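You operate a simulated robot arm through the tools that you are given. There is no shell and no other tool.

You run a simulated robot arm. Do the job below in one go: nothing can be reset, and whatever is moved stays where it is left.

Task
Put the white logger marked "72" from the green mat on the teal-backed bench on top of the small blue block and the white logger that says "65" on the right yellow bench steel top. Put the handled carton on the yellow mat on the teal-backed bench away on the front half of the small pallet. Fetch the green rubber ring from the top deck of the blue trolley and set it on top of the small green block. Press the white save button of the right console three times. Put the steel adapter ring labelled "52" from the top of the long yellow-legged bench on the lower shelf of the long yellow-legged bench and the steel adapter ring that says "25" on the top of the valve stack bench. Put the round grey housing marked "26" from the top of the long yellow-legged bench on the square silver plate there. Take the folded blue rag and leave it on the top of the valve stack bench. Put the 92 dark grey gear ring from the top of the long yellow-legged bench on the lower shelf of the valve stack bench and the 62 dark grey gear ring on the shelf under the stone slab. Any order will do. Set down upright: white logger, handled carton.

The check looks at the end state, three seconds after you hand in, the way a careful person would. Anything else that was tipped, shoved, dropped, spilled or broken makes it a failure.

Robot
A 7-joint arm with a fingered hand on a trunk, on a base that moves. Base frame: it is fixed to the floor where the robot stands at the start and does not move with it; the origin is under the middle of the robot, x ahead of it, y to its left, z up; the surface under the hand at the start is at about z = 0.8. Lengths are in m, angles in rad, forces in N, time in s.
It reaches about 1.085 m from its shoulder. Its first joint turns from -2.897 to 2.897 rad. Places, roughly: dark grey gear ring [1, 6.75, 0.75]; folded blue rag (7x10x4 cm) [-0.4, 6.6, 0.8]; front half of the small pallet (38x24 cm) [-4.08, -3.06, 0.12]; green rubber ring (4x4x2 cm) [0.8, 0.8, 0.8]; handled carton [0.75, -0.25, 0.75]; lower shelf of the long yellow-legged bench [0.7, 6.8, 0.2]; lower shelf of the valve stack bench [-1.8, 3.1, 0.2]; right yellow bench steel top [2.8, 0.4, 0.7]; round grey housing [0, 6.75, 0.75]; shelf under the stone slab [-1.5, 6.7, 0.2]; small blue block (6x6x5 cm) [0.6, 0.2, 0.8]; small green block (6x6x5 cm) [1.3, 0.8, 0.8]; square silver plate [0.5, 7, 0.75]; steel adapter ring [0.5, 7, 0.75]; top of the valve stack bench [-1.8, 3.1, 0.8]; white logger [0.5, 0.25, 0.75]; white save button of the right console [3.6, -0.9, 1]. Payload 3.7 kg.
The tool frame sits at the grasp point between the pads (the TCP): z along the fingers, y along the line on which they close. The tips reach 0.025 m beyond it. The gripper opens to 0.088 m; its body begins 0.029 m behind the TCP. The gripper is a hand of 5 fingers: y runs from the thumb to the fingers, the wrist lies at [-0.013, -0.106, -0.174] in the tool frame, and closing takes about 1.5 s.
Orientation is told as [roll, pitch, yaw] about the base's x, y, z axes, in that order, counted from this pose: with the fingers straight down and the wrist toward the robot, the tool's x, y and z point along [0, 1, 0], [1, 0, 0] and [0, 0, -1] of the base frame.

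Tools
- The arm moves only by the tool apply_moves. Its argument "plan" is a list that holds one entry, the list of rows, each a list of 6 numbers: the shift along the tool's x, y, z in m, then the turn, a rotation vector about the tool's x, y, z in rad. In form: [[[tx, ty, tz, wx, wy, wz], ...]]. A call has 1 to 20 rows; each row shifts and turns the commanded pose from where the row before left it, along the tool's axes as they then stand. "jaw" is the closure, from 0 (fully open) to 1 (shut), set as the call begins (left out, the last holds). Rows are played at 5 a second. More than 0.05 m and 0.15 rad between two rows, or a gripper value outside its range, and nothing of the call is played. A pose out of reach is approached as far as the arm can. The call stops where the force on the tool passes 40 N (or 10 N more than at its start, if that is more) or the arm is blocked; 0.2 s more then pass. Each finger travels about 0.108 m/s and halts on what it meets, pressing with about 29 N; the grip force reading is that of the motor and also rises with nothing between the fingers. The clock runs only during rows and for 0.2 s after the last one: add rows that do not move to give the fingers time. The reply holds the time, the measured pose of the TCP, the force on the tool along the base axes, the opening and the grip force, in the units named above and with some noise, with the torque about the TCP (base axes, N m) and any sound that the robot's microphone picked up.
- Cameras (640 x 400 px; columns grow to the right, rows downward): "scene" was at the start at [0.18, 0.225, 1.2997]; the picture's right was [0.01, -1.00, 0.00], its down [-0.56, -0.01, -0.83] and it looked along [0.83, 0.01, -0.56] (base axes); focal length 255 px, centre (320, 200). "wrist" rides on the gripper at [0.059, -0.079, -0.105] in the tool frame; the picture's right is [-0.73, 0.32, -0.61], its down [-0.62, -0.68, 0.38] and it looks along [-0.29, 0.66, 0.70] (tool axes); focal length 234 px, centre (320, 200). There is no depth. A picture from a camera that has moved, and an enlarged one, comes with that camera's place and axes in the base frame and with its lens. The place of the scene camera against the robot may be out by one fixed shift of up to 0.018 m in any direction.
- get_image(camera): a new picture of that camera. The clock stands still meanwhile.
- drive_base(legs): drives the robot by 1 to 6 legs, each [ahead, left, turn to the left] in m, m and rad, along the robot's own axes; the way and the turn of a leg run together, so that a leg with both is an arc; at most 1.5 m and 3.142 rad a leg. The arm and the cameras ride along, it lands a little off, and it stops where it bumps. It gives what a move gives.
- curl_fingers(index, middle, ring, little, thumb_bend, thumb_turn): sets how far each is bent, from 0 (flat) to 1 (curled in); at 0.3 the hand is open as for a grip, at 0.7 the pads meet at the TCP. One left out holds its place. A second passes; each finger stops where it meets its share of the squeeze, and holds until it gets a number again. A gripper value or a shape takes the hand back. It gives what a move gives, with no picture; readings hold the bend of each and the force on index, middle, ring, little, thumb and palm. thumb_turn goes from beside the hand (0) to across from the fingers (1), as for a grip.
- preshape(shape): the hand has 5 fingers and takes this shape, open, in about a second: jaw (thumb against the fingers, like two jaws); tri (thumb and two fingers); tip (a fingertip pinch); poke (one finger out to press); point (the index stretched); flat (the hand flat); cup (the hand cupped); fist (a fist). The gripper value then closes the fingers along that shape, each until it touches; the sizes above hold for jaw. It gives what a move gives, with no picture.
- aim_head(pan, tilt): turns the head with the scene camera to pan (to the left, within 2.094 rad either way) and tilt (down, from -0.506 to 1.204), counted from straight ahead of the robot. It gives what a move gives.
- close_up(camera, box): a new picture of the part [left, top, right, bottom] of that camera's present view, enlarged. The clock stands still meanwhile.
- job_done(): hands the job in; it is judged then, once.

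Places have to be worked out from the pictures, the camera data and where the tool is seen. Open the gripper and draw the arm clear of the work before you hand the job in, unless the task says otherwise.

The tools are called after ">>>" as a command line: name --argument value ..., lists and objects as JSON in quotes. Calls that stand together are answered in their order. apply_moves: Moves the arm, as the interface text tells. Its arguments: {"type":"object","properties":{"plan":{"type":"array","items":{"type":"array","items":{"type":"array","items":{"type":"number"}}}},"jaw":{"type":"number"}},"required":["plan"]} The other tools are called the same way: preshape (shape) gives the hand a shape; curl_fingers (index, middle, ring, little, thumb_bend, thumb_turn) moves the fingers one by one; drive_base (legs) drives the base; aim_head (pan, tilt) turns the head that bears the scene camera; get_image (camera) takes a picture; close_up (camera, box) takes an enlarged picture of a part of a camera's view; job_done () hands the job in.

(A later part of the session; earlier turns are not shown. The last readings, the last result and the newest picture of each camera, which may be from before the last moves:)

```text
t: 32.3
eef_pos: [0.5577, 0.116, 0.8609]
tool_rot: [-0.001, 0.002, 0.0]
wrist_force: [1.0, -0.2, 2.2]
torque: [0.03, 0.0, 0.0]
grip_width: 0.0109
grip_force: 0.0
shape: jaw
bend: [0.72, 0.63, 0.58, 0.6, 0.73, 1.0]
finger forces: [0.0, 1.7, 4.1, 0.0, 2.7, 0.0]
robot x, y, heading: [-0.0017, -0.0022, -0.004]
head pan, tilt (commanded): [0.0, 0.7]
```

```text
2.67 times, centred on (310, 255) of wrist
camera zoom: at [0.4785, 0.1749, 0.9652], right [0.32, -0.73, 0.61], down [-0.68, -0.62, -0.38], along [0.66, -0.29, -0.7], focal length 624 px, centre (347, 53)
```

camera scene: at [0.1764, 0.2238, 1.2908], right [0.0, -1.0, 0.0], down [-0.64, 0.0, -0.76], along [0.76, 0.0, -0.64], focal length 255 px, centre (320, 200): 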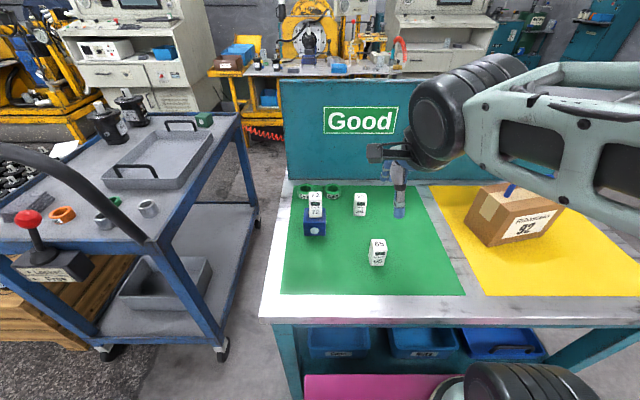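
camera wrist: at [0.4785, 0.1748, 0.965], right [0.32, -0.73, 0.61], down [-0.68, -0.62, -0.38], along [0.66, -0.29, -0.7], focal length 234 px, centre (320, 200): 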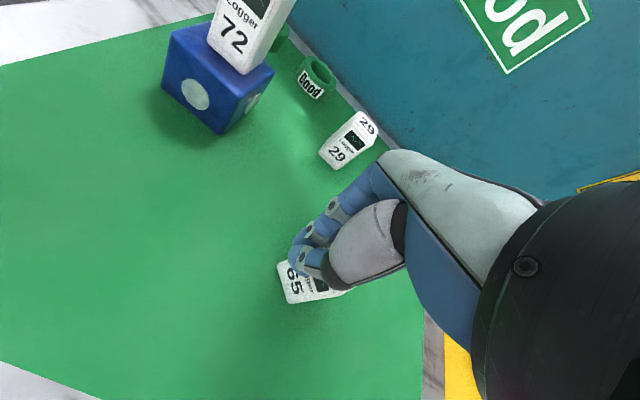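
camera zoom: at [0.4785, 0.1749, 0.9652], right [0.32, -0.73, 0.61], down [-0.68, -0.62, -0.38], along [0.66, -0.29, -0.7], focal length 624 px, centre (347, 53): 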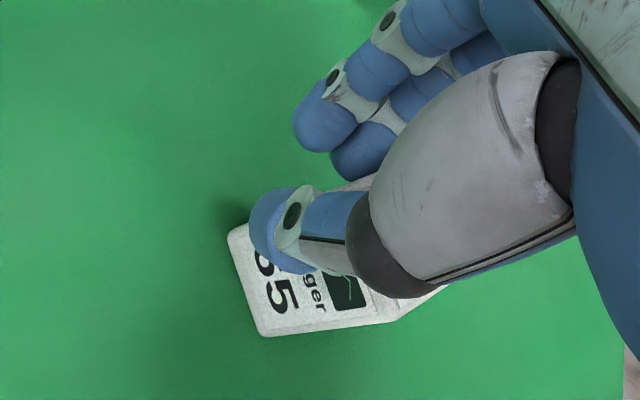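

It is now standing with its face turned left. I continue opening in steps.

>>> apply_moves --plan '[[[0, 0, 0, 0, 0, 0], [0, 0, 0, 0, 0, 0]]]' --jaw 0.7

>>> apply_moves --plan '[[[0, 0, 0, 0, 0, 0], [0, 0, 0, 0, 0, 0], [0, 0, 0, 0, 0, 0]]]' --jaw 0.4

>>> close_up --camera "scene" --box '[330, 210, 450, 300]'

>>> close_up --camera "wrist" --box '[230, 180, 390, 330]'

```text
t: 32.9
eef_pos: [0.5567, 0.1158, 0.8612]
tool_rot: [-0.001, 0.001, 0.001]
wrist_force: [-0.6, -0.3, 0.5]
torque: [-0.01, 0.0, -0.01]
grip_width: 0.0262
grip_force: 0.0
shape: jaw
bend: [0.74, 0.54, 0.51, 0.48, 0.74, 1.0]
finger forces: [0.0, 0.0, 0.0, 0.0, 0.0, 0.0]
robot x, y, heading: [0.0016, -0.0019, 0.001]
head pan, tilt (commanded): [0.0, 0.7]
```

```text
t: 33.7
eef_pos: [0.5572, 0.1166, 0.8605]
tool_rot: [-0.004, 0.001, 0.0]
wrist_force: [-0.2, -0.6, 0.0]
torque: [-0.02, 0.02, 0.04]
grip_width: 0.0526
grip_force: 0.0
shape: jaw
bend: [0.29, 0.41, 0.37, 0.43, 0.65, 1.0]
finger forces: [0.1, 0.0, 0.1, 0.0, 0.0, 0.0]
robot x, y, heading: [-0.0017, -0.0024, -0.003]
head pan, tilt (commanded): [0.0, 0.7]
```

```text
4.44 times, centred on (390, 255) of scene
camera zoom: at [0.1765, 0.2238, 1.2909], right [0.0, -1.0, 0.0], down [-0.64, 0.0, -0.76], along [0.76, 0.0, -0.64], focal length 1131 px, centre (9, -44)
```

zoom: 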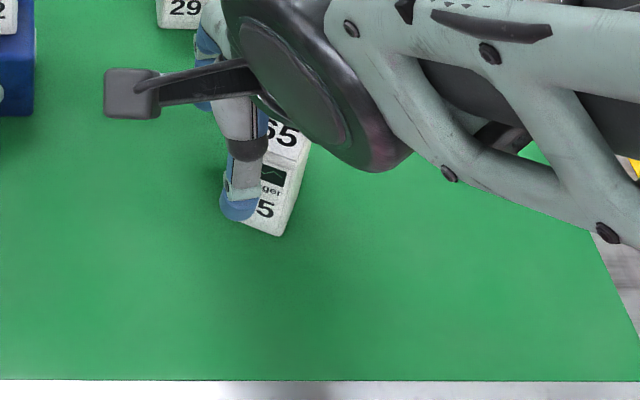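

```text
2.67 times, centred on (310, 255) of wrist
camera zoom: at [0.4785, 0.1748, 0.965], right [0.32, -0.73, 0.61], down [-0.68, -0.62, -0.38], along [0.66, -0.29, -0.7], focal length 624 px, centre (347, 53)
```

zoom: 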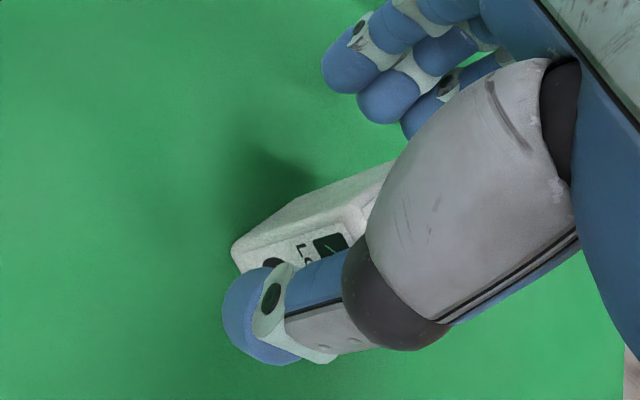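

It stays upright. I open fully and raise the hand clear.

>>> apply_moves --plan '[[[0, 0, 0, 0, 0, 0], [0, 0, 0, 0, 0, 0], [0, 0, -0.02, 0, 0, 0], [0, 0, -0.03, 0, 0, 0], [0, 0, -0.05, 0, 0, 0], [0, 0, -0.04, 0, 0, 0], [0, 0, 0, 0, 0, 0]]]' --jaw 0

>>> get_image --camera "wrist"

>>> close_up --camera "scene" --box '[270, 170, 450, 300]'

```text
t: 35.3
eef_pos: [0.5579, 0.1168, 1.0015]
tool_rot: [0.001, 0.0, 0.0]
wrist_force: [0.0, 0.1, 0.1]
torque: [0.02, -0.01, -0.01]
grip_width: 0.0879
grip_force: 0.1
shape: jaw
bend: [0.3, 0.3, 0.3, 0.3, 0.3, 0.98]
finger forces: [0.0, 0.0, 0.0, 0.1, 0.0, 0.0]
robot x, y, heading: [-0.0009, 0.0007, 0.001]
head pan, tilt (commanded): [0.0, 0.7]
```

```text
taken
camera wrist: at [0.4787, 0.1754, 1.1063], right [0.32, -0.73, 0.61], down [-0.68, -0.62, -0.38], along [0.66, -0.29, -0.7], focal length 234 px, centre (320, 200)
```

wrist: 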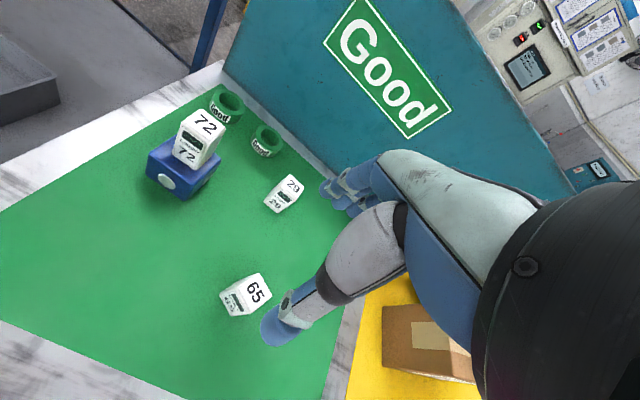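

```text
3.08 times, centred on (360, 235) of scene
camera zoom: at [0.1765, 0.2238, 1.2909], right [0.0, -1.0, 0.0], down [-0.64, 0.0, -0.76], along [0.76, 0.0, -0.64], focal length 783 px, centre (197, 92)
```

zoom: 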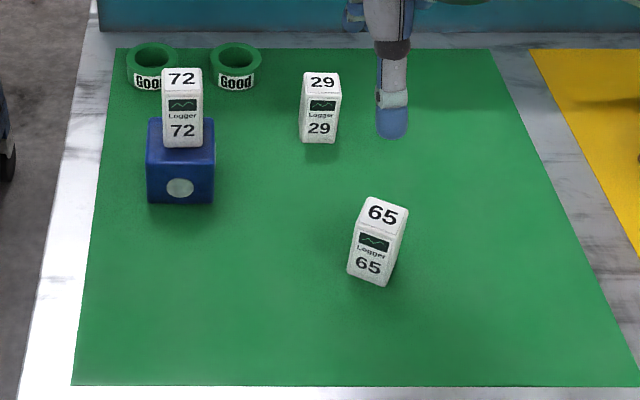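

Logger 65 is back upright, just yawed a little. The arm was folded too tightly, so I back the base up 0.2 m to gain working room.

>>> drive_base --legs '[[-0.2, 0, 0]]'

>>> get_image --camera "scene"

>>> get_image --camera "wrist"

```text
t: 36.9
eef_pos: [0.3578, 0.1174, 1.0021]
tool_rot: [0.001, -0.001, -0.001]
wrist_force: [0.6, 0.1, 0.2]
torque: [0.0, 0.0, 0.01]
grip_width: 0.0876
grip_force: 0.1
shape: jaw
bend: [0.3, 0.3, 0.3, 0.3, 0.3, 0.98]
finger forces: [0.0, 0.0, 0.0, 0.1, 0.0, 0.0]
robot x, y, heading: [-0.2001, -0.0016, 0.004]
head pan, tilt (commanded): [0.0, 0.7]
```

```text
taken
camera scene: at [-0.024, 0.2238, 1.2909], right [0.0, -1.0, 0.0], down [-0.64, 0.0, -0.76], along [0.76, 0.0, -0.64], focal length 255 px, centre (320, 200)
```

scene: 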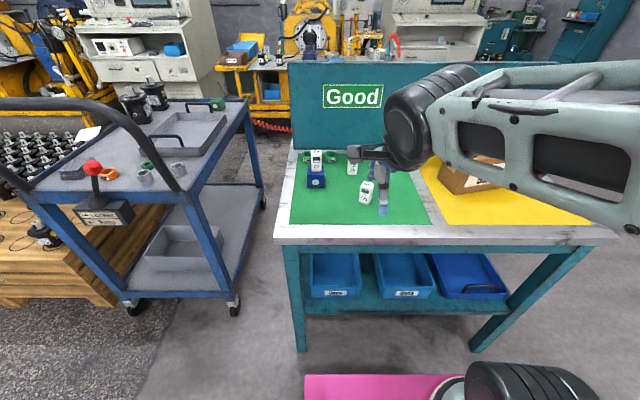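

```text
taken
camera wrist: at [0.2783, 0.1756, 1.1058], right [0.32, -0.73, 0.61], down [-0.68, -0.62, -0.38], along [0.66, -0.29, -0.7], focal length 234 px, centre (320, 200)
```

wrist: 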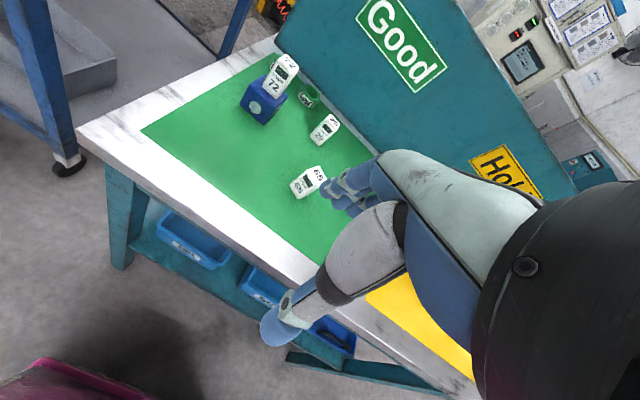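

There's good space now. I hover over logger 65 again to measure its new pose.

>>> apply_moves --plan '[[[-0.003, 0.0468, -0.003, 0, 0, 0], [-0.003, 0.0468, -0.003, 0, 0, 0], [-0.003, 0.0468, -0.003, 0, 0, 0], [-0.003, 0.0468, -0.003, 0, 0, 0], [0, 0, 0, 0, 0, 0]]]'

>>> close_up --camera "wrist" --box '[160, 200, 320, 350]'

```text
t: 38.1
eef_pos: [0.5445, 0.1037, 1.013]
tool_rot: [0.0, 0.001, -0.001]
wrist_force: [0.5, 0.5, -0.1]
torque: [0.0, 0.0, 0.01]
grip_width: 0.0881
grip_force: 0.1
shape: jaw
bend: [0.3, 0.3, 0.3, 0.3, 0.3, 0.98]
finger forces: [0.0, 0.1, 0.0, 0.0, 0.0, 0.0]
robot x, y, heading: [-0.2011, -0.0019, -0.004]
head pan, tilt (commanded): [0.0, 0.7]
```

```text
2.67 times, centred on (240, 275) of wrist
camera zoom: at [0.4663, 0.1627, 1.1177], right [0.32, -0.73, 0.61], down [-0.68, -0.62, -0.38], along [0.66, -0.29, -0.7], focal length 624 px, centre (533, 0)
```

zoom: 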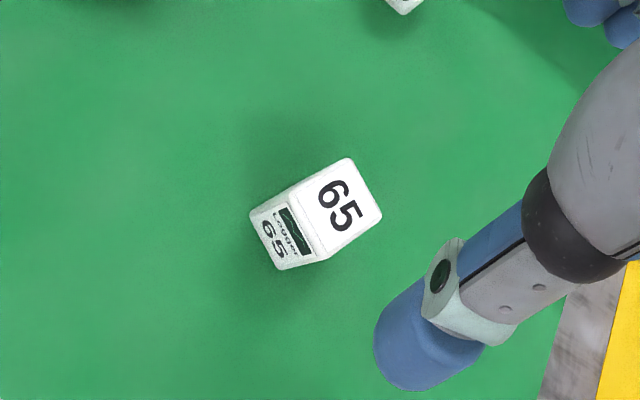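

Logger 65 is now centred at [0.551, 0.095] and yawed about −0.49 rad. I turn the hand to match and lower partway, checking reach as I go.

>>> apply_moves --plan '[[[-0.0085, 0.0063, 0, 0, 0, 0], [0, 0, 0, 0, 0, 0.12], [0, 0, 0, 0, 0, 0.12], [0, 0, 0, 0, 0, 0.12], [0, 0, 0, 0, 0, 0.12], [0, 0, 0.04, 0, 0, 0], [0, 0, 0.03, 0, 0, 0], [0, 0, 0, 0, 0, 0]]]'

>>> get_image --camera "wrist"

```text
t: 39.9
eef_pos: [0.551, 0.0968, 0.9444]
tool_rot: [0.0, 0.0, -0.479]
wrist_force: [-0.5, -0.9, -0.7]
torque: [0.01, -0.03, 0.01]
grip_width: 0.0878
grip_force: 0.0
shape: jaw
bend: [0.3, 0.3, 0.3, 0.3, 0.3, 0.98]
finger forces: [0.0, 0.0, 0.1, 0.0, 0.0, 0.1]
robot x, y, heading: [-0.2011, -0.0015, -0.004]
head pan, tilt (commanded): [0.0, 0.7]
```

```text
taken
camera wrist: at [0.5085, 0.1849, 1.048], right [-0.05, -0.79, 0.61], down [-0.89, -0.24, -0.38], along [0.45, -0.56, -0.7], focal length 234 px, centre (320, 200)
```

wrist: 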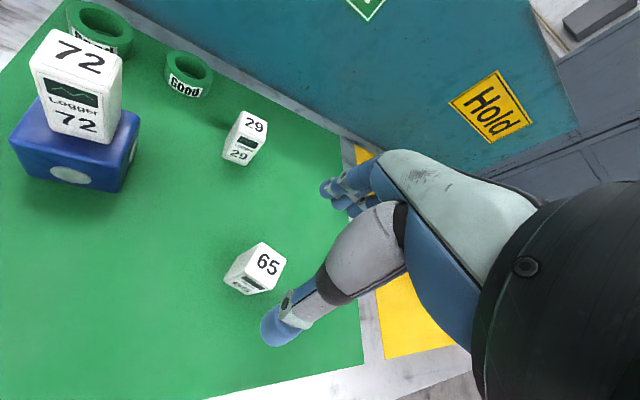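

Position matches the logger. I lower the remaining 10.5 cm and verify before closing.

>>> apply_moves --plan '[[[0, 0, 0.04, 0, 0, 0], [0, 0, 0.035, 0, 0, 0], [0, 0, 0.02, 0, 0, 0], [0, 0, 0.011, 0, 0, 0], [0, 0, 0, 0, 0, 0]]]'

>>> get_image --camera "wrist"

```text
t: 41.1
eef_pos: [0.5503, 0.0968, 0.8373]
tool_rot: [0.001, 0.0, -0.479]
wrist_force: [-0.4, 0.5, 0.5]
torque: [-0.02, 0.01, 0.04]
grip_width: 0.0875
grip_force: 0.0
shape: jaw
bend: [0.3, 0.3, 0.3, 0.3, 0.3, 0.98]
finger forces: [0.0, 0.0, 0.1, 0.0, 0.0, 0.0]
robot x, y, heading: [-0.1991, -0.0003, 0.0]
head pan, tilt (commanded): [0.0, 0.7]
```

```text
taken
camera wrist: at [0.5079, 0.1854, 0.9416], right [-0.05, -0.79, 0.61], down [-0.89, -0.24, -0.38], along [0.45, -0.56, -0.7], focal length 234 px, centre (320, 200)
```

wrist: 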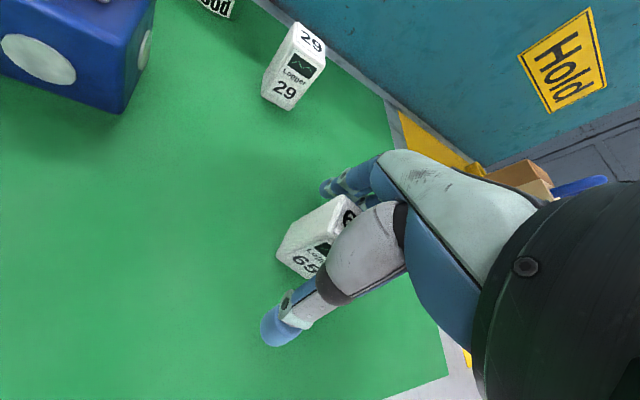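

The logger sits between thumb and fingers just like the first one did. I close the hand.

>>> apply_moves --plan '[[[0, 0, 0, 0, 0, 0], [0, 0, 0, 0, 0, 0], [0, 0, 0, 0, 0, 0], [0, 0, 0, 0, 0, 0], [0, 0, 0, 0, 0, 0], [0, 0, 0, 0, 0, 0], [0, 0, 0, 0, 0, 0], [0, 0, 0, 0, 0, 0]]]' --jaw 1

>>> get_image --camera "wrist"

```text
t: 42.9
eef_pos: [0.5506, 0.0964, 0.8375]
tool_rot: [0.001, 0.0, -0.478]
wrist_force: [0.6, 0.3, 0.8]
torque: [0.03, 0.04, -0.02]
grip_width: 0.0257
grip_force: 29.4
shape: jaw
bend: [0.74, 0.54, 0.6, 0.58, 0.75, 1.0]
finger forces: [16.1, 8.9, 0.3, 0.0, 25.2, 0.0]
robot x, y, heading: [-0.2003, 0.0017, 0.0]
head pan, tilt (commanded): [0.0, 0.7]
```

```text
taken
camera wrist: at [0.508, 0.1855, 0.9418], right [-0.05, -0.79, 0.61], down [-0.89, -0.24, -0.38], along [0.45, -0.56, -0.7], focal length 234 px, centre (320, 200)
```

wrist: 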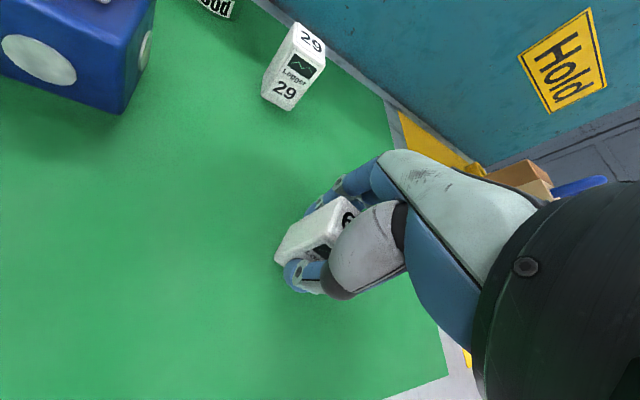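

Grip matches the first logger (2.6 cm). I lift it well clear and turn the hand back straight.

>>> apply_moves --plan '[[[0, 0, -0.02, 0, 0, 0], [0, 0, -0.04, 0, 0, 0], [0, 0, -0.05, 0, 0, 0], [0, 0, -0.05, 0, 0, 0], [0, 0, -0.05, 0, 0, 0], [0, 0, -0.05, 0, 0, 0], [0, 0, -0.04, 0, 0, 0], [0, 0, 0, 0, 0, -0.12], [0, 0, 0, 0, 0, -0.12], [0, 0, 0, 0, 0, -0.12], [0, 0, 0, 0, 0, -0.12], [0, -0.04, 0, 0, 0, 0], [0, -0.04, 0, 0, 0, 0], [0, -0.04, 0, 0, 0, 0], [0, 0, 0, 0, 0, 0]]]'

>>> get_image --camera "wrist"

>>> get_image --camera "scene"

```text
t: 46.1
eef_pos: [0.4303, 0.098, 1.1375]
tool_rot: [0.0, 0.0, 0.0]
wrist_force: [-0.5, 0.2, -0.2]
torque: [0.01, 0.0, 0.0]
grip_width: 0.0256
grip_force: 29.3
shape: jaw
bend: [0.74, 0.54, 0.61, 0.58, 0.75, 1.0]
finger forces: [16.2, 8.9, 0.2, 0.0, 25.3, 0.0]
robot x, y, heading: [-0.2035, -0.0004, 0.005]
head pan, tilt (commanded): [0.0, 0.7]
```

```text
taken
camera wrist: at [0.3527, 0.1559, 1.2414], right [0.32, -0.73, 0.61], down [-0.68, -0.62, -0.38], along [0.66, -0.29, -0.7], focal length 234 px, centre (320, 200)
```

wrist: 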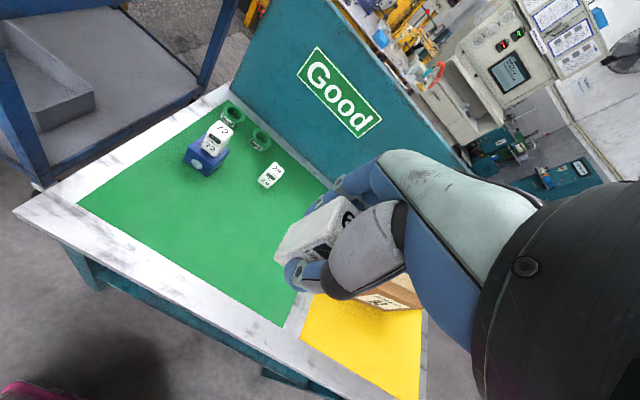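

```text
taken
camera scene: at [-0.0239, 0.2238, 1.2909], right [0.0, -1.0, 0.0], down [-0.64, 0.0, -0.76], along [0.76, 0.0, -0.64], focal length 255 px, centre (320, 200)
```

scene: 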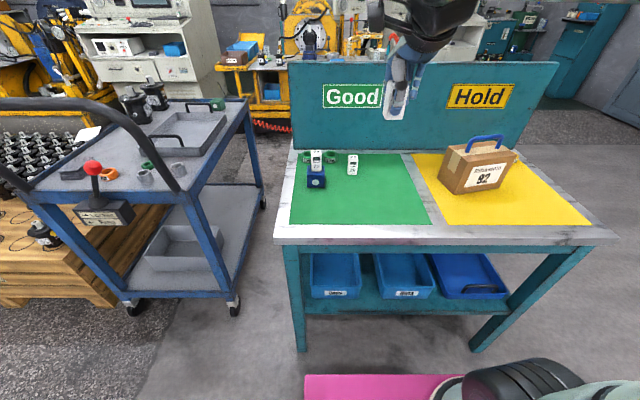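

Logger 65 is held upright. I look to the right to check the way around the bench.

>>> aim_head --pan -0.6 --tilt 0.45

>>> get_image --camera "scene"

>>> aim_head --pan -1.3 --tilt 0.6

>>> get_image --camera "scene"

```text
t: 47.1
eef_pos: [0.4318, 0.0991, 1.1376]
tool_rot: [0.0, -0.001, 0.001]
wrist_force: [-0.1, -0.7, -1.9]
torque: [0.0, 0.01, 0.01]
grip_width: 0.0257
grip_force: 28.7
shape: jaw
bend: [0.74, 0.54, 0.61, 0.58, 0.75, 1.0]
finger forces: [16.2, 8.9, 0.2, 0.0, 25.2, 0.0]
robot x, y, heading: [-0.1937, 0.0023, -0.001]
head pan, tilt (commanded): [-0.6, 0.45]
```

```text
taken
camera scene: at [-0.0331, 0.172, 1.313], right [-0.56, -0.83, 0.0], down [-0.36, 0.25, -0.9], along [0.74, -0.51, -0.44], focal length 255 px, centre (320, 200)
```

scene: 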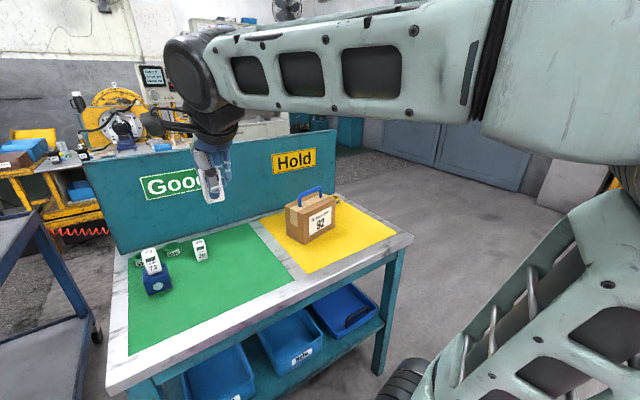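

```text
t: 48.1
eef_pos: [0.4323, 0.097, 1.1375]
tool_rot: [0.0, -0.001, 0.0]
wrist_force: [-0.9, 0.2, -1.0]
torque: [-0.01, -0.01, 0.02]
grip_width: 0.0254
grip_force: 28.7
shape: jaw
bend: [0.74, 0.54, 0.61, 0.58, 0.75, 1.0]
finger forces: [16.2, 8.9, 0.1, 0.0, 25.3, 0.0]
robot x, y, heading: [-0.2038, 0.0031, 0.0]
head pan, tilt (commanded): [-1.3, 0.6]
```

```text
taken
camera scene: at [-0.0852, 0.1386, 1.2995], right [-0.96, -0.27, 0.0], down [-0.15, 0.54, -0.83], along [0.22, -0.79, -0.56], focal length 255 px, centre (320, 200)
```

scene: 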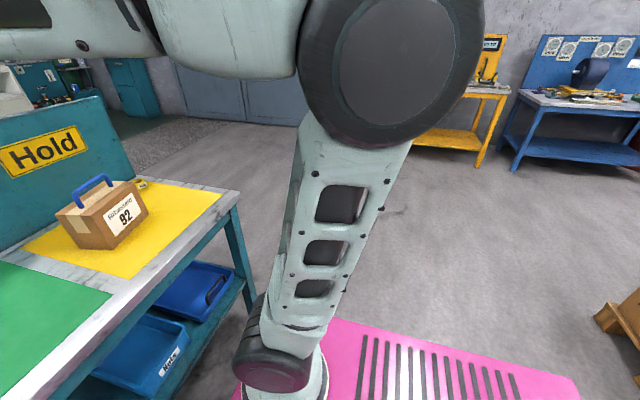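

The aisle on the bench's right is free. I strafe right 1.2 m, then drive ahead past the bench end, and look again.

>>> drive_base --legs '[[0, -1.25, 0], [1.0, 0, 0]]'

>>> aim_head --pan 0.2 --tilt 0.3

>>> get_image --camera "scene"

>>> aim_head --pan 0.9 --tilt 0.5

>>> get_image --camera "scene"

```text
t: 59.2
eef_pos: [1.4293, -1.1503, 1.1377]
tool_rot: [0.002, -0.001, -0.007]
wrist_force: [-0.3, 0.7, -0.9]
torque: [-0.01, 0.02, -0.02]
grip_width: 0.0251
grip_force: 28.9
shape: jaw
bend: [0.74, 0.54, 0.61, 0.58, 0.75, 1.0]
finger forces: [16.3, 9.0, 0.1, 0.0, 25.2, 0.0]
robot x, y, heading: [0.7967, -1.2402, -0.008]
head pan, tilt (commanded): [-1.3, 0.6]
```

```text
t: 60.8
eef_pos: [1.4287, -1.149, 1.1374]
tool_rot: [0.0, -0.001, -0.004]
wrist_force: [-1.0, 0.4, -0.2]
torque: [0.0, -0.01, -0.01]
grip_width: 0.0255
grip_force: 29.0
shape: jaw
bend: [0.74, 0.54, 0.61, 0.58, 0.75, 1.0]
finger forces: [16.4, 8.9, 0.2, 0.0, 25.3, 0.0]
robot x, y, heading: [0.7976, -1.2443, -0.006]
head pan, tilt (commanded): [0.201, 0.3]
```

```text
taken
camera scene: at [0.9798, -1.002, 1.327], right [0.19, -0.98, 0.0], down [-0.29, -0.06, -0.96], along [0.94, 0.19, -0.3], focal length 255 px, centre (320, 200)
```

scene: 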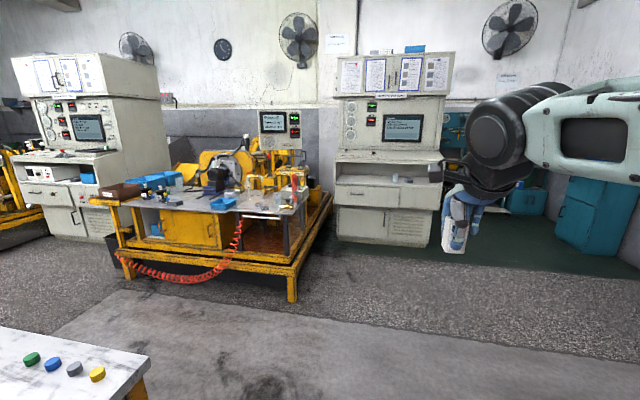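

```text
t: 61.9
eef_pos: [1.4289, -1.1493, 1.1363]
tool_rot: [0.0, 0.001, -0.005]
wrist_force: [0.1, 0.6, -0.1]
torque: [0.0, -0.01, 0.02]
grip_width: 0.0254
grip_force: 28.9
shape: jaw
bend: [0.74, 0.54, 0.61, 0.58, 0.75, 1.0]
finger forces: [16.3, 8.9, 0.1, 0.0, 25.2, 0.0]
robot x, y, heading: [0.793, -1.2438, -0.003]
head pan, tilt (commanded): [0.901, 0.499]
```

```text
taken
camera scene: at [0.9452, -0.9491, 1.3086], right [0.78, -0.63, 0.0], down [-0.3, -0.37, -0.88], along [0.55, 0.68, -0.48], focal length 255 px, centre (320, 200)
```

scene: 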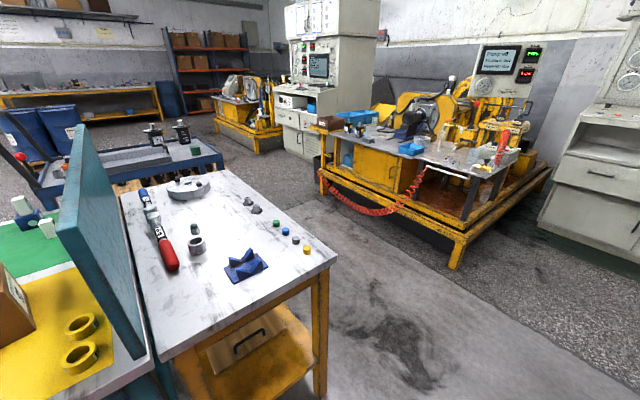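

The right yellow bench stands at x ≈ 2.5–3.1 and another marble table ends at x ≈ 1.35, leaving a lane. I drive ahead to x ≈ 1.85 and look at the steel top.

>>> drive_base --legs '[[1.05, 0, 0], [0, 0.75, 0]]'

>>> aim_head --pan 0.4 --tilt 0.5

>>> get_image --camera "scene"

>>> get_image --camera "wrist"

```text
t: 70.9
eef_pos: [2.4814, -0.4095, 1.1375]
tool_rot: [0.0, 0.001, -0.011]
wrist_force: [-0.1, 0.3, -0.1]
torque: [0.0, 0.0, 0.0]
grip_width: 0.0257
grip_force: 28.8
shape: jaw
bend: [0.74, 0.54, 0.61, 0.58, 0.75, 1.0]
finger forces: [16.3, 9.0, 0.2, 0.0, 25.3, 0.0]
robot x, y, heading: [1.8469, -0.5023, -0.009]
head pan, tilt (commanded): [0.901, 0.499]
```

```text
t: 71.8
eef_pos: [2.4811, -0.4095, 1.1369]
tool_rot: [0.0, -0.001, -0.009]
wrist_force: [0.4, -0.4, -1.0]
torque: [0.02, 0.0, 0.03]
grip_width: 0.0255
grip_force: 28.9
shape: jaw
bend: [0.74, 0.54, 0.61, 0.58, 0.75, 1.0]
finger forces: [16.4, 8.9, 0.2, 0.1, 25.2, 0.0]
robot x, y, heading: [1.8479, -0.5, -0.007]
head pan, tilt (commanded): [0.4, 0.499]
```

```text
taken
camera scene: at [2.0257, -0.2429, 1.3086], right [0.38, -0.92, 0.0], down [-0.44, -0.18, -0.88], along [0.81, 0.33, -0.48], focal length 255 px, centre (320, 200)
```

scene: 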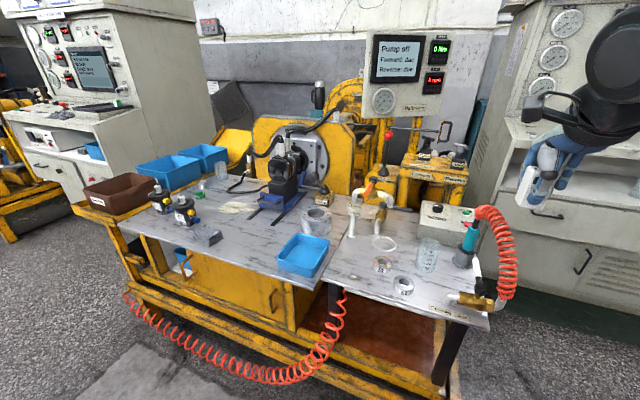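

```text
taken
camera wrist: at [2.4027, -0.3504, 1.2415], right [0.32, -0.73, 0.61], down [-0.69, -0.62, -0.38], along [0.65, -0.3, -0.7], focal length 234 px, centre (320, 200)
```

wrist: 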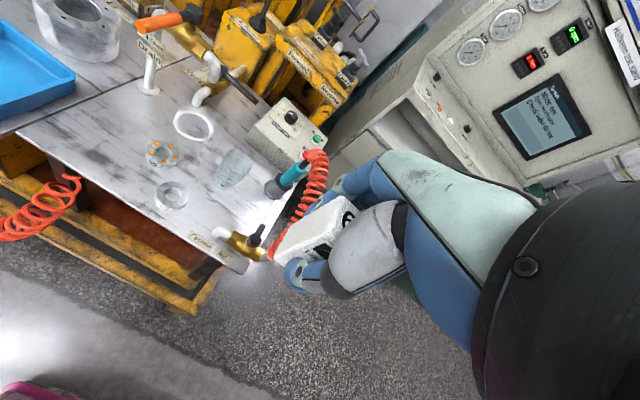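

The steel top has a free patch between the dark connector and the blue tray, around y ≈ 0.25–0.35. I strafe left 0.65 m to face it.

>>> drive_base --legs '[[0, 0.65, 0.008]]'

>>> aim_head --pan 0.1 --tilt 0.6

>>> get_image --camera "scene"

>>> get_image --camera "wrist"

```text
t: 75.4
eef_pos: [2.4878, 0.238, 1.1383]
tool_rot: [0.001, -0.001, -0.007]
wrist_force: [-0.1, -0.3, -0.1]
torque: [0.02, 0.01, 0.04]
grip_width: 0.0254
grip_force: 28.6
shape: jaw
bend: [0.74, 0.54, 0.61, 0.58, 0.75, 1.0]
finger forces: [16.3, 8.9, 0.2, 0.0, 25.3, 0.0]
robot x, y, heading: [1.8546, 0.147, -0.011]
head pan, tilt (commanded): [0.4, 0.499]
```

```text
t: 76.2
eef_pos: [2.4876, 0.2374, 1.1371]
tool_rot: [0.0, 0.0, -0.007]
wrist_force: [-0.2, 0.2, -0.5]
torque: [-0.01, 0.01, -0.01]
grip_width: 0.0256
grip_force: 28.8
shape: jaw
bend: [0.74, 0.54, 0.61, 0.58, 0.75, 1.0]
finger forces: [16.3, 9.0, 0.2, 0.0, 25.3, 0.0]
robot x, y, heading: [1.8543, 0.1453, -0.011]
head pan, tilt (commanded): [0.099, 0.6]
```

```text
taken
camera scene: at [2.0353, 0.3762, 1.2995], right [0.09, -1.0, 0.0], down [-0.56, -0.05, -0.83], along [0.82, 0.08, -0.56], focal length 255 px, centre (320, 200)
```

scene: 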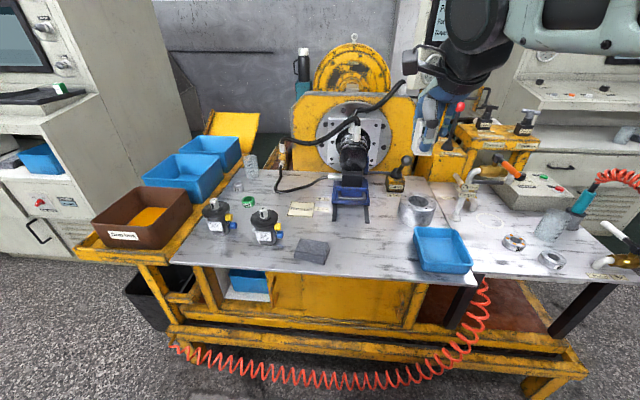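

```text
taken
camera wrist: at [2.4085, 0.2962, 1.2415], right [0.32, -0.73, 0.61], down [-0.69, -0.62, -0.38], along [0.65, -0.3, -0.7], focal length 234 px, centre (320, 200)
```

wrist: 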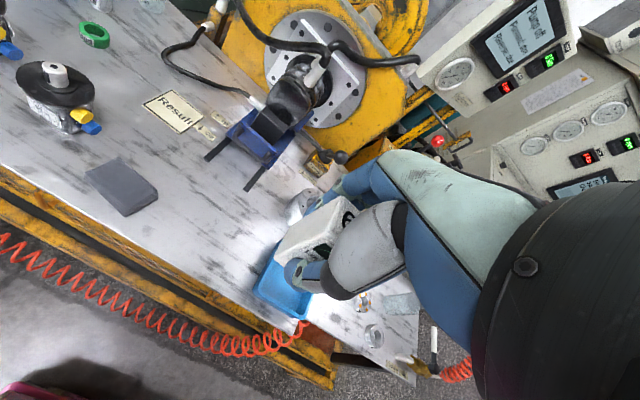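

I estimate the steel top near z ≈ 0.72 and pick a free spot at [2.62, 0.27], between the grey pad and the blue tray. I move above it and lower most of the way.

>>> apply_moves --plan '[[[0.011, 0.044, 0, 0, 0, 0], [0.011, 0.044, 0, 0, 0, 0], [0.011, 0.044, 0, 0, 0, 0], [0, 0, 0.05, 0, 0, 0], [0, 0, 0.05, 0, 0, 0], [0, 0, 0.05, 0, 0, 0], [0, 0, 0.05, 0, 0, 0], [0, 0, 0.05, 0, 0, 0], [0, 0, 0.04, 0, 0, 0], [0, 0, 0, 0, 0, 0]]]'

>>> get_image --camera "wrist"

>>> get_image --camera "scene"

```text
t: 78.4
eef_pos: [2.6195, 0.2691, 0.8458]
tool_rot: [0.0, 0.0, -0.008]
wrist_force: [-0.1, -0.1, 0.7]
torque: [-0.02, 0.01, 0.0]
grip_width: 0.0257
grip_force: 28.8
shape: jaw
bend: [0.74, 0.54, 0.61, 0.58, 0.75, 1.0]
finger forces: [16.2, 8.9, 0.2, 0.0, 25.1, 0.0]
robot x, y, heading: [1.8552, 0.1421, -0.012]
head pan, tilt (commanded): [0.099, 0.6]
```

```text
taken
camera wrist: at [2.5412, 0.3281, 0.95], right [0.32, -0.73, 0.61], down [-0.69, -0.62, -0.38], along [0.65, -0.3, -0.7], focal length 234 px, centre (320, 200)
```

wrist: 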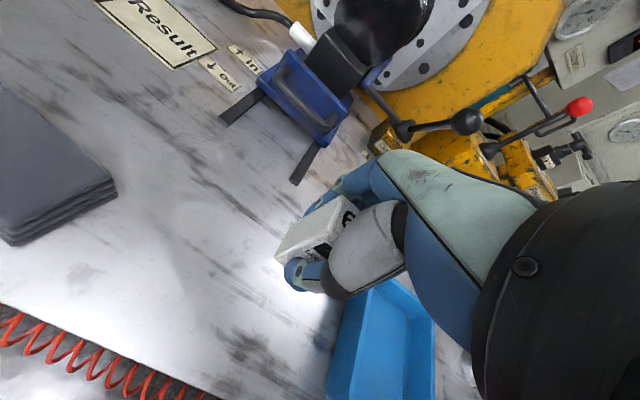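

```text
taken
camera scene: at [2.0353, 0.3761, 1.2995], right [0.09, -1.0, 0.0], down [-0.56, -0.05, -0.83], along [0.82, 0.07, -0.56], focal length 255 px, centre (320, 200)
```

scene: 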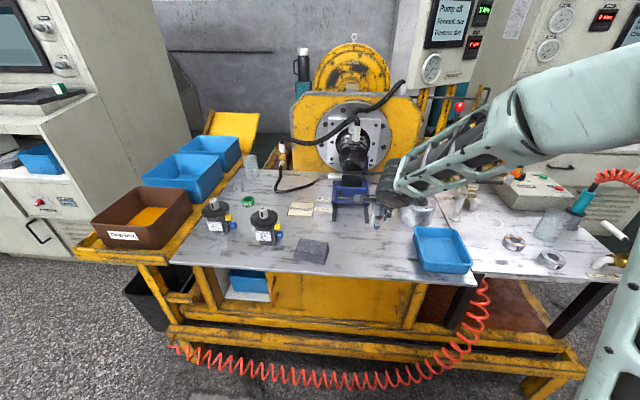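

Clear all round. I lower 9 cm more, then finish in small guarded steps.

>>> apply_moves --plan '[[[0, 0, 0.03, 0, 0, 0], [0, 0, 0.02, 0, 0, 0], [0, 0, 0.015, 0, 0, 0], [0, 0, 0.008, 0, 0, 0], [0, 0, 0.005, 0, 0, 0], [0, 0, 0.003, 0, 0, 0], [0, 0, 0, 0, 0, 0]]]'

>>> get_image --camera "wrist"

```text
t: 80.0
eef_pos: [2.6201, 0.2699, 0.7667]
tool_rot: [-0.001, 0.001, -0.009]
wrist_force: [0.0, 0.6, -0.9]
torque: [0.03, -0.01, -0.01]
grip_width: 0.0255
grip_force: 29.1
shape: jaw
bend: [0.74, 0.54, 0.61, 0.58, 0.75, 1.0]
finger forces: [16.1, 8.9, 0.2, 0.0, 25.2, 0.1]
robot x, y, heading: [1.8543, 0.1441, -0.01]
head pan, tilt (commanded): [0.099, 0.6]
```

```text
taken
camera wrist: at [2.5407, 0.3282, 0.8704], right [0.32, -0.73, 0.61], down [-0.69, -0.62, -0.38], along [0.65, -0.3, -0.7], focal length 234 px, centre (320, 200)
```

wrist: 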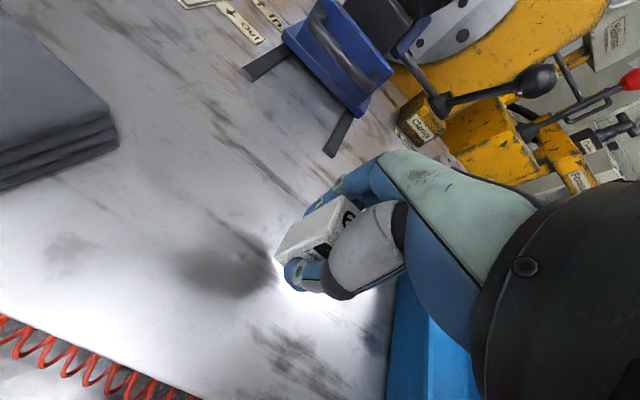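

Still no contact; I continue in 3 mm rows.

>>> apply_moves --plan '[[[0, 0, 0.004, 0, 0, 0], [0, 0, 0.004, 0, 0, 0], [0, 0, 0.003, 0, 0, 0], [0, 0, 0.003, 0, 0, 0], [0, 0, 0, 0, 0, 0]]]'

```text
t: 81.2
eef_pos: [2.6198, 0.2685, 0.7529]
tool_rot: [-0.001, 0.0, -0.008]
wrist_force: [0.2, 0.0, -0.7]
torque: [-0.01, 0.0, -0.01]
grip_width: 0.0254
grip_force: 29.3
shape: jaw
bend: [0.74, 0.54, 0.61, 0.58, 0.75, 1.0]
finger forces: [16.1, 9.0, 0.2, 0.0, 25.1, 0.1]
robot x, y, heading: [1.8543, 0.1444, -0.012]
head pan, tilt (commanded): [0.099, 0.6]
```

No contact at bottom z ≈ 0.715; I continue down gently.

>>> apply_moves --plan '[[[0, 0, 0.003, 0, 0, 0], [0, 0, 0.003, 0, 0, 0], [0, 0, 0.002, 0, 0, 0], [0, 0, 0.002, 0, 0, 0], [0, 0, 0, 0, 0, 0]]]'

>>> get_image --camera "wrist"

```text
t: 82.4
eef_pos: [2.6194, 0.2691, 0.7416]
tool_rot: [0.0, 0.001, -0.007]
wrist_force: [-0.5, -0.5, -1.0]
torque: [-0.02, 0.02, -0.01]
grip_width: 0.0257
grip_force: 29.0
shape: jaw
bend: [0.74, 0.54, 0.61, 0.58, 0.75, 1.0]
finger forces: [16.3, 8.9, 0.2, 0.0, 25.1, 0.0]
robot x, y, heading: [1.8509, 0.1491, -0.008]
head pan, tilt (commanded): [0.099, 0.6]
```

```text
taken
camera wrist: at [2.5408, 0.3284, 0.8466], right [0.32, -0.73, 0.61], down [-0.69, -0.62, -0.38], along [0.65, -0.3, -0.7], focal length 234 px, centre (320, 200)
```

wrist: 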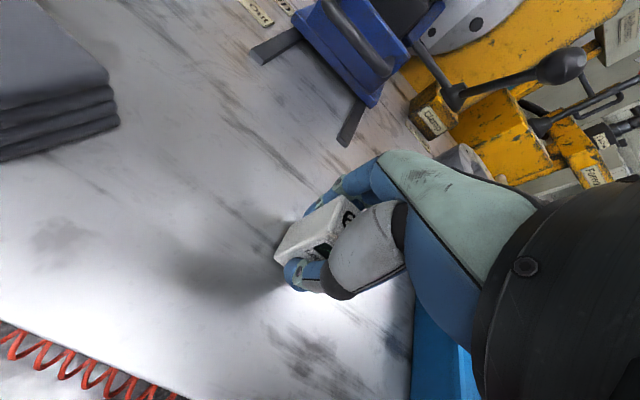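

Bottom at about 0.704, still free; the shadow shows it is close. I go on with 2 mm rows.

>>> apply_moves --plan '[[[0, 0, 0.002, 0, 0, 0], [0, 0, 0.002, 0, 0, 0], [0, 0, 0.002, 0, 0, 0], [0, 0, 0, 0, 0, 0]]]'

```text
t: 83.4
eef_pos: [2.6197, 0.2689, 0.7359]
tool_rot: [0.0, 0.0, -0.008]
wrist_force: [-1.0, -1.1, 6.3]
torque: [-0.04, -0.07, -0.03]
grip_width: 0.0259
grip_force: 29.4
shape: jaw
bend: [0.74, 0.54, 0.61, 0.58, 0.75, 1.0]
finger forces: [16.3, 9.1, 0.3, 0.1, 26.1, 0.0]
robot x, y, heading: [1.8505, 0.1414, -0.012]
head pan, tilt (commanded): [0.099, 0.6]
```

Contact at 6 N: the surface is at z ≈ 0.70. I open the hand to release.

>>> apply_moves --plan '[[[0, 0, 0, 0, 0, 0], [0, 0, 0, 0, 0, 0], [0, 0, 0, 0, 0, 0], [0, 0, 0, 0, 0, 0], [0, 0, 0, 0, 0, 0]]]' --jaw 0.2

>>> get_image --camera "wrist"

```text
t: 84.6
eef_pos: [2.619, 0.2695, 0.7358]
tool_rot: [0.0, -0.001, -0.009]
wrist_force: [0.2, 0.0, -0.1]
torque: [-0.02, 0.0, 0.02]
grip_width: 0.0703
grip_force: 0.1
shape: jaw
bend: [0.27, 0.34, 0.32, 0.33, 0.49, 0.99]
finger forces: [0.1, 0.0, 0.1, 0.0, 0.0, 0.0]
robot x, y, heading: [1.8516, 0.1424, -0.01]
head pan, tilt (commanded): [0.099, 0.6]
```

```text
taken
camera wrist: at [2.5408, 0.3283, 0.8406], right [0.32, -0.73, 0.61], down [-0.69, -0.62, -0.38], along [0.65, -0.3, -0.7], focal length 234 px, centre (320, 200)
```

wrist: 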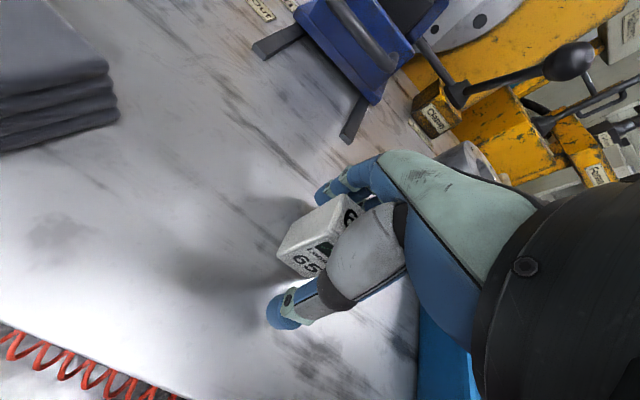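

The logger stands free. I open fully and raise the hand, then check.

>>> apply_moves --plan '[[[0, 0, 0, 0, 0, 0], [0, 0, -0.02, 0, 0, 0], [0, 0, -0.03, 0, 0, 0], [0, 0, -0.05, 0, 0, 0], [0, 0, -0.05, 0, 0, 0], [0, 0, -0.05, 0, 0, 0], [0, 0, -0.05, 0, 0, 0], [0, 0, -0.05, 0, 0, 0], [0, 0, -0.05, 0, 0, 0], [0, -0.04, -0.02, 0, 0, 0], [0, -0.04, 0, 0, 0, 0], [0, -0.04, 0, 0, 0, 0], [0, 0, 0, 0, 0, 0]]]' --jaw 0

>>> get_image --camera "scene"

```text
t: 87.4
eef_pos: [2.4987, 0.2695, 1.1064]
tool_rot: [0.0, 0.0, -0.008]
wrist_force: [-0.5, -0.1, 0.1]
torque: [0.05, -0.02, -0.02]
grip_width: 0.0879
grip_force: 0.0
shape: jaw
bend: [0.3, 0.3, 0.3, 0.3, 0.3, 0.98]
finger forces: [0.0, 0.1, 0.1, 0.0, 0.1, 0.0]
robot x, y, heading: [1.8545, 0.1476, -0.012]
head pan, tilt (commanded): [0.099, 0.6]
```

```text
taken
camera scene: at [2.0353, 0.3761, 1.2995], right [0.09, -1.0, 0.0], down [-0.56, -0.05, -0.83], along [0.82, 0.08, -0.56], focal length 255 px, centre (320, 200)
```

scene: 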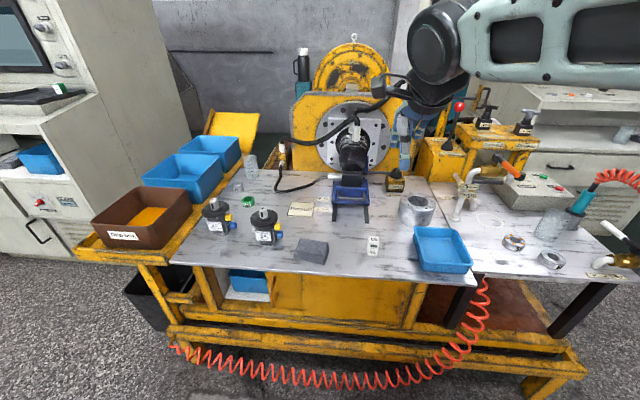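

Logger 65 stands upright on the steel top. Next is the save button: I strafe right out of the lane and drive toward the right console.

>>> drive_base --legs '[[0, -1.35, 0.01], [0.6, 0, 0]]'

>>> aim_head --pan 0.0 --tilt 0.25

>>> get_image --camera "scene"

>>> get_image --camera "wrist"

```text
t: 97.2
eef_pos: [3.0934, -1.0717, 1.1055]
tool_rot: [-0.001, 0.0, 0.002]
wrist_force: [0.6, -0.6, 0.4]
torque: [-0.03, 0.01, -0.02]
grip_width: 0.0877
grip_force: 0.1
shape: jaw
bend: [0.3, 0.3, 0.3, 0.3, 0.3, 0.98]
finger forces: [0.2, 0.1, 0.1, 0.0, 0.1, 0.1]
robot x, y, heading: [2.4469, -1.2012, 0.005]
head pan, tilt (commanded): [0.099, 0.6]
```

```text
t: 98.0
eef_pos: [3.093, -1.0718, 1.106]
tool_rot: [0.001, 0.001, 0.002]
wrist_force: [0.3, -0.4, 0.6]
torque: [0.0, 0.04, 0.01]
grip_width: 0.0877
grip_force: 0.1
shape: jaw
bend: [0.3, 0.3, 0.3, 0.3, 0.3, 0.98]
finger forces: [0.0, 0.0, 0.1, 0.0, 0.1, 0.0]
robot x, y, heading: [2.4488, -1.1996, 0.0]
head pan, tilt (commanded): [0.0, 0.25]
```

```text
taken
camera scene: at [2.6336, -0.9769, 1.3316], right [0.0, -1.0, 0.0], down [-0.25, 0.0, -0.97], along [0.97, 0.0, -0.25], focal length 255 px, centre (320, 200)
```

scene: 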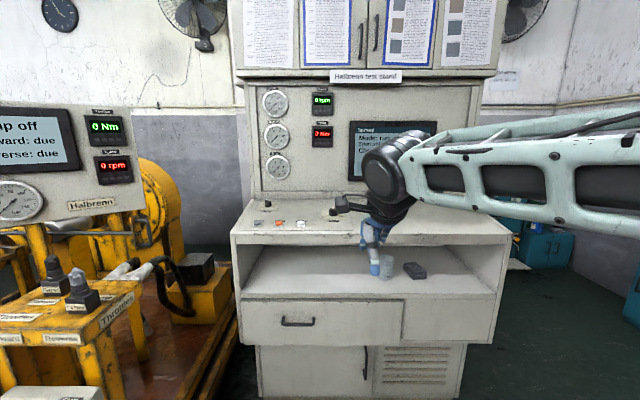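

```text
taken
camera wrist: at [3.0135, -1.0127, 1.2107], right [0.32, -0.73, 0.61], down [-0.68, -0.62, -0.38], along [0.66, -0.29, -0.7], focal length 234 px, centre (320, 200)
```

wrist: 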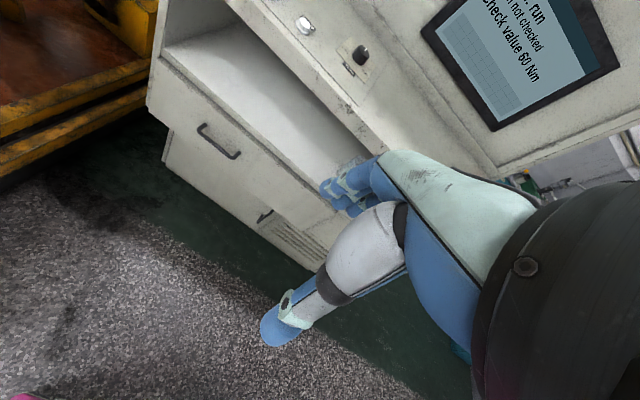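

I can see switches on the desk ledge of the console. I zoom in to find the white save button.

>>> close_up --camera "scene" --box '[225, 185, 385, 285]'

>>> close_up --camera "wrist" --box '[260, 0, 460, 125]'

```text
4.00 times, centred on (305, 235) of scene
camera zoom: at [2.6336, -0.9769, 1.3316], right [0.0, -1.0, 0.0], down [-0.25, 0.0, -0.97], along [0.97, 0.0, -0.25], focal length 1018 px, centre (380, 60)
```

zoom: 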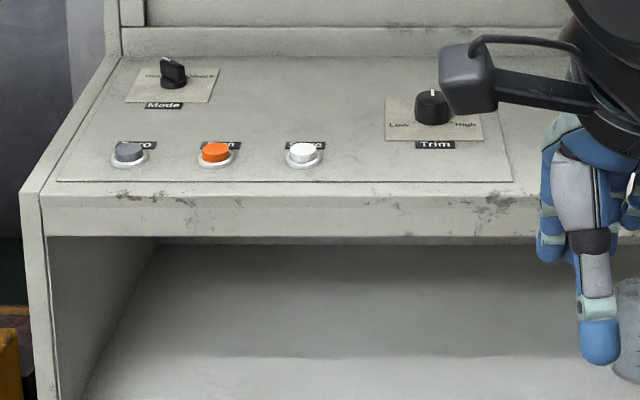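

```text
3.20 times, centred on (360, 62) of wrist
camera zoom: at [3.0135, -1.0127, 1.2107], right [0.32, -0.73, 0.61], down [-0.68, -0.62, -0.38], along [0.66, -0.29, -0.7], focal length 749 px, centre (192, 640)
```

zoom: 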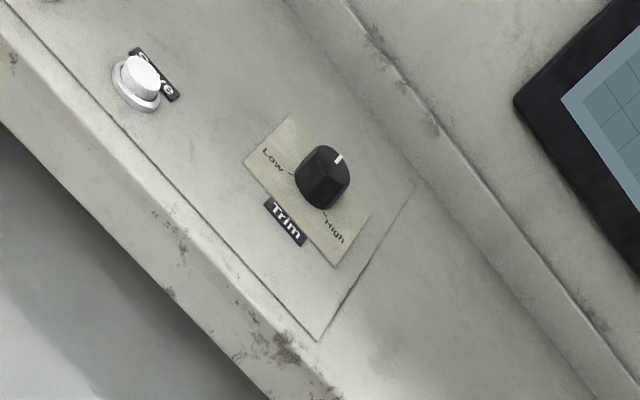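

The white Save button is around [3.56, −0.905, 1.0]. I shape the hand to poke with one finger and look at where the fingertip is.

>>> preshape --shape "poke"

>>> get_image --camera "wrist"

>>> close_up --camera "scene" --box '[320, 180, 440, 290]'

```text
t: 98.9
eef_pos: [3.0922, -1.0711, 1.1065]
tool_rot: [0.0, 0.0, 0.002]
wrist_force: [0.0, -0.6, 0.6]
torque: [-0.04, -0.02, 0.0]
grip_width: 0.0
grip_force: 0.1
shape: poke
bend: [0.7, 0.7, 0.99, 0.99, 1.0, 1.0]
finger forces: [0.1, 0.0, 0.1, 0.1, 0.1, 0.1]
robot x, y, heading: [2.4511, -1.2001, 0.004]
head pan, tilt (commanded): [0.0, 0.25]
```

```text
taken
camera wrist: at [3.0134, -1.0127, 1.2107], right [0.32, -0.73, 0.61], down [-0.68, -0.62, -0.38], along [0.66, -0.29, -0.7], focal length 234 px, centre (320, 200)
```

wrist: 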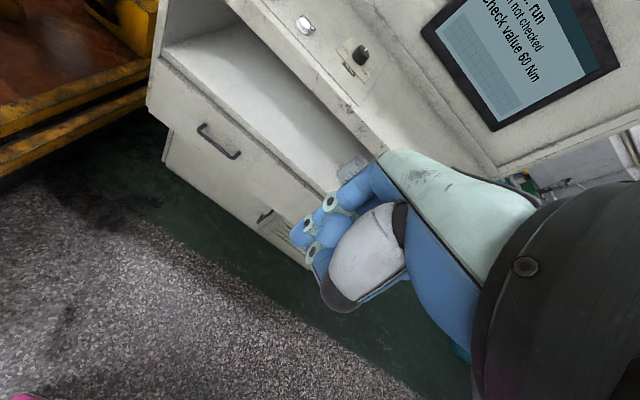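

```text
3.64 times, centred on (380, 235) of scene
camera zoom: at [2.6336, -0.9769, 1.3317], right [0.0, -1.0, 0.0], down [-0.25, 0.0, -0.97], along [0.97, 0.0, -0.25], focal length 926 px, centre (102, 73)
```

zoom: 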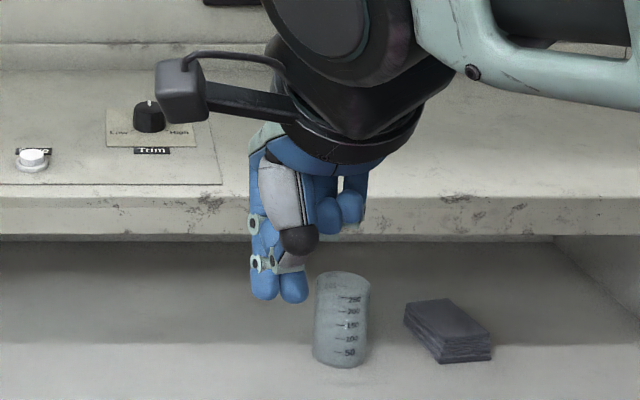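

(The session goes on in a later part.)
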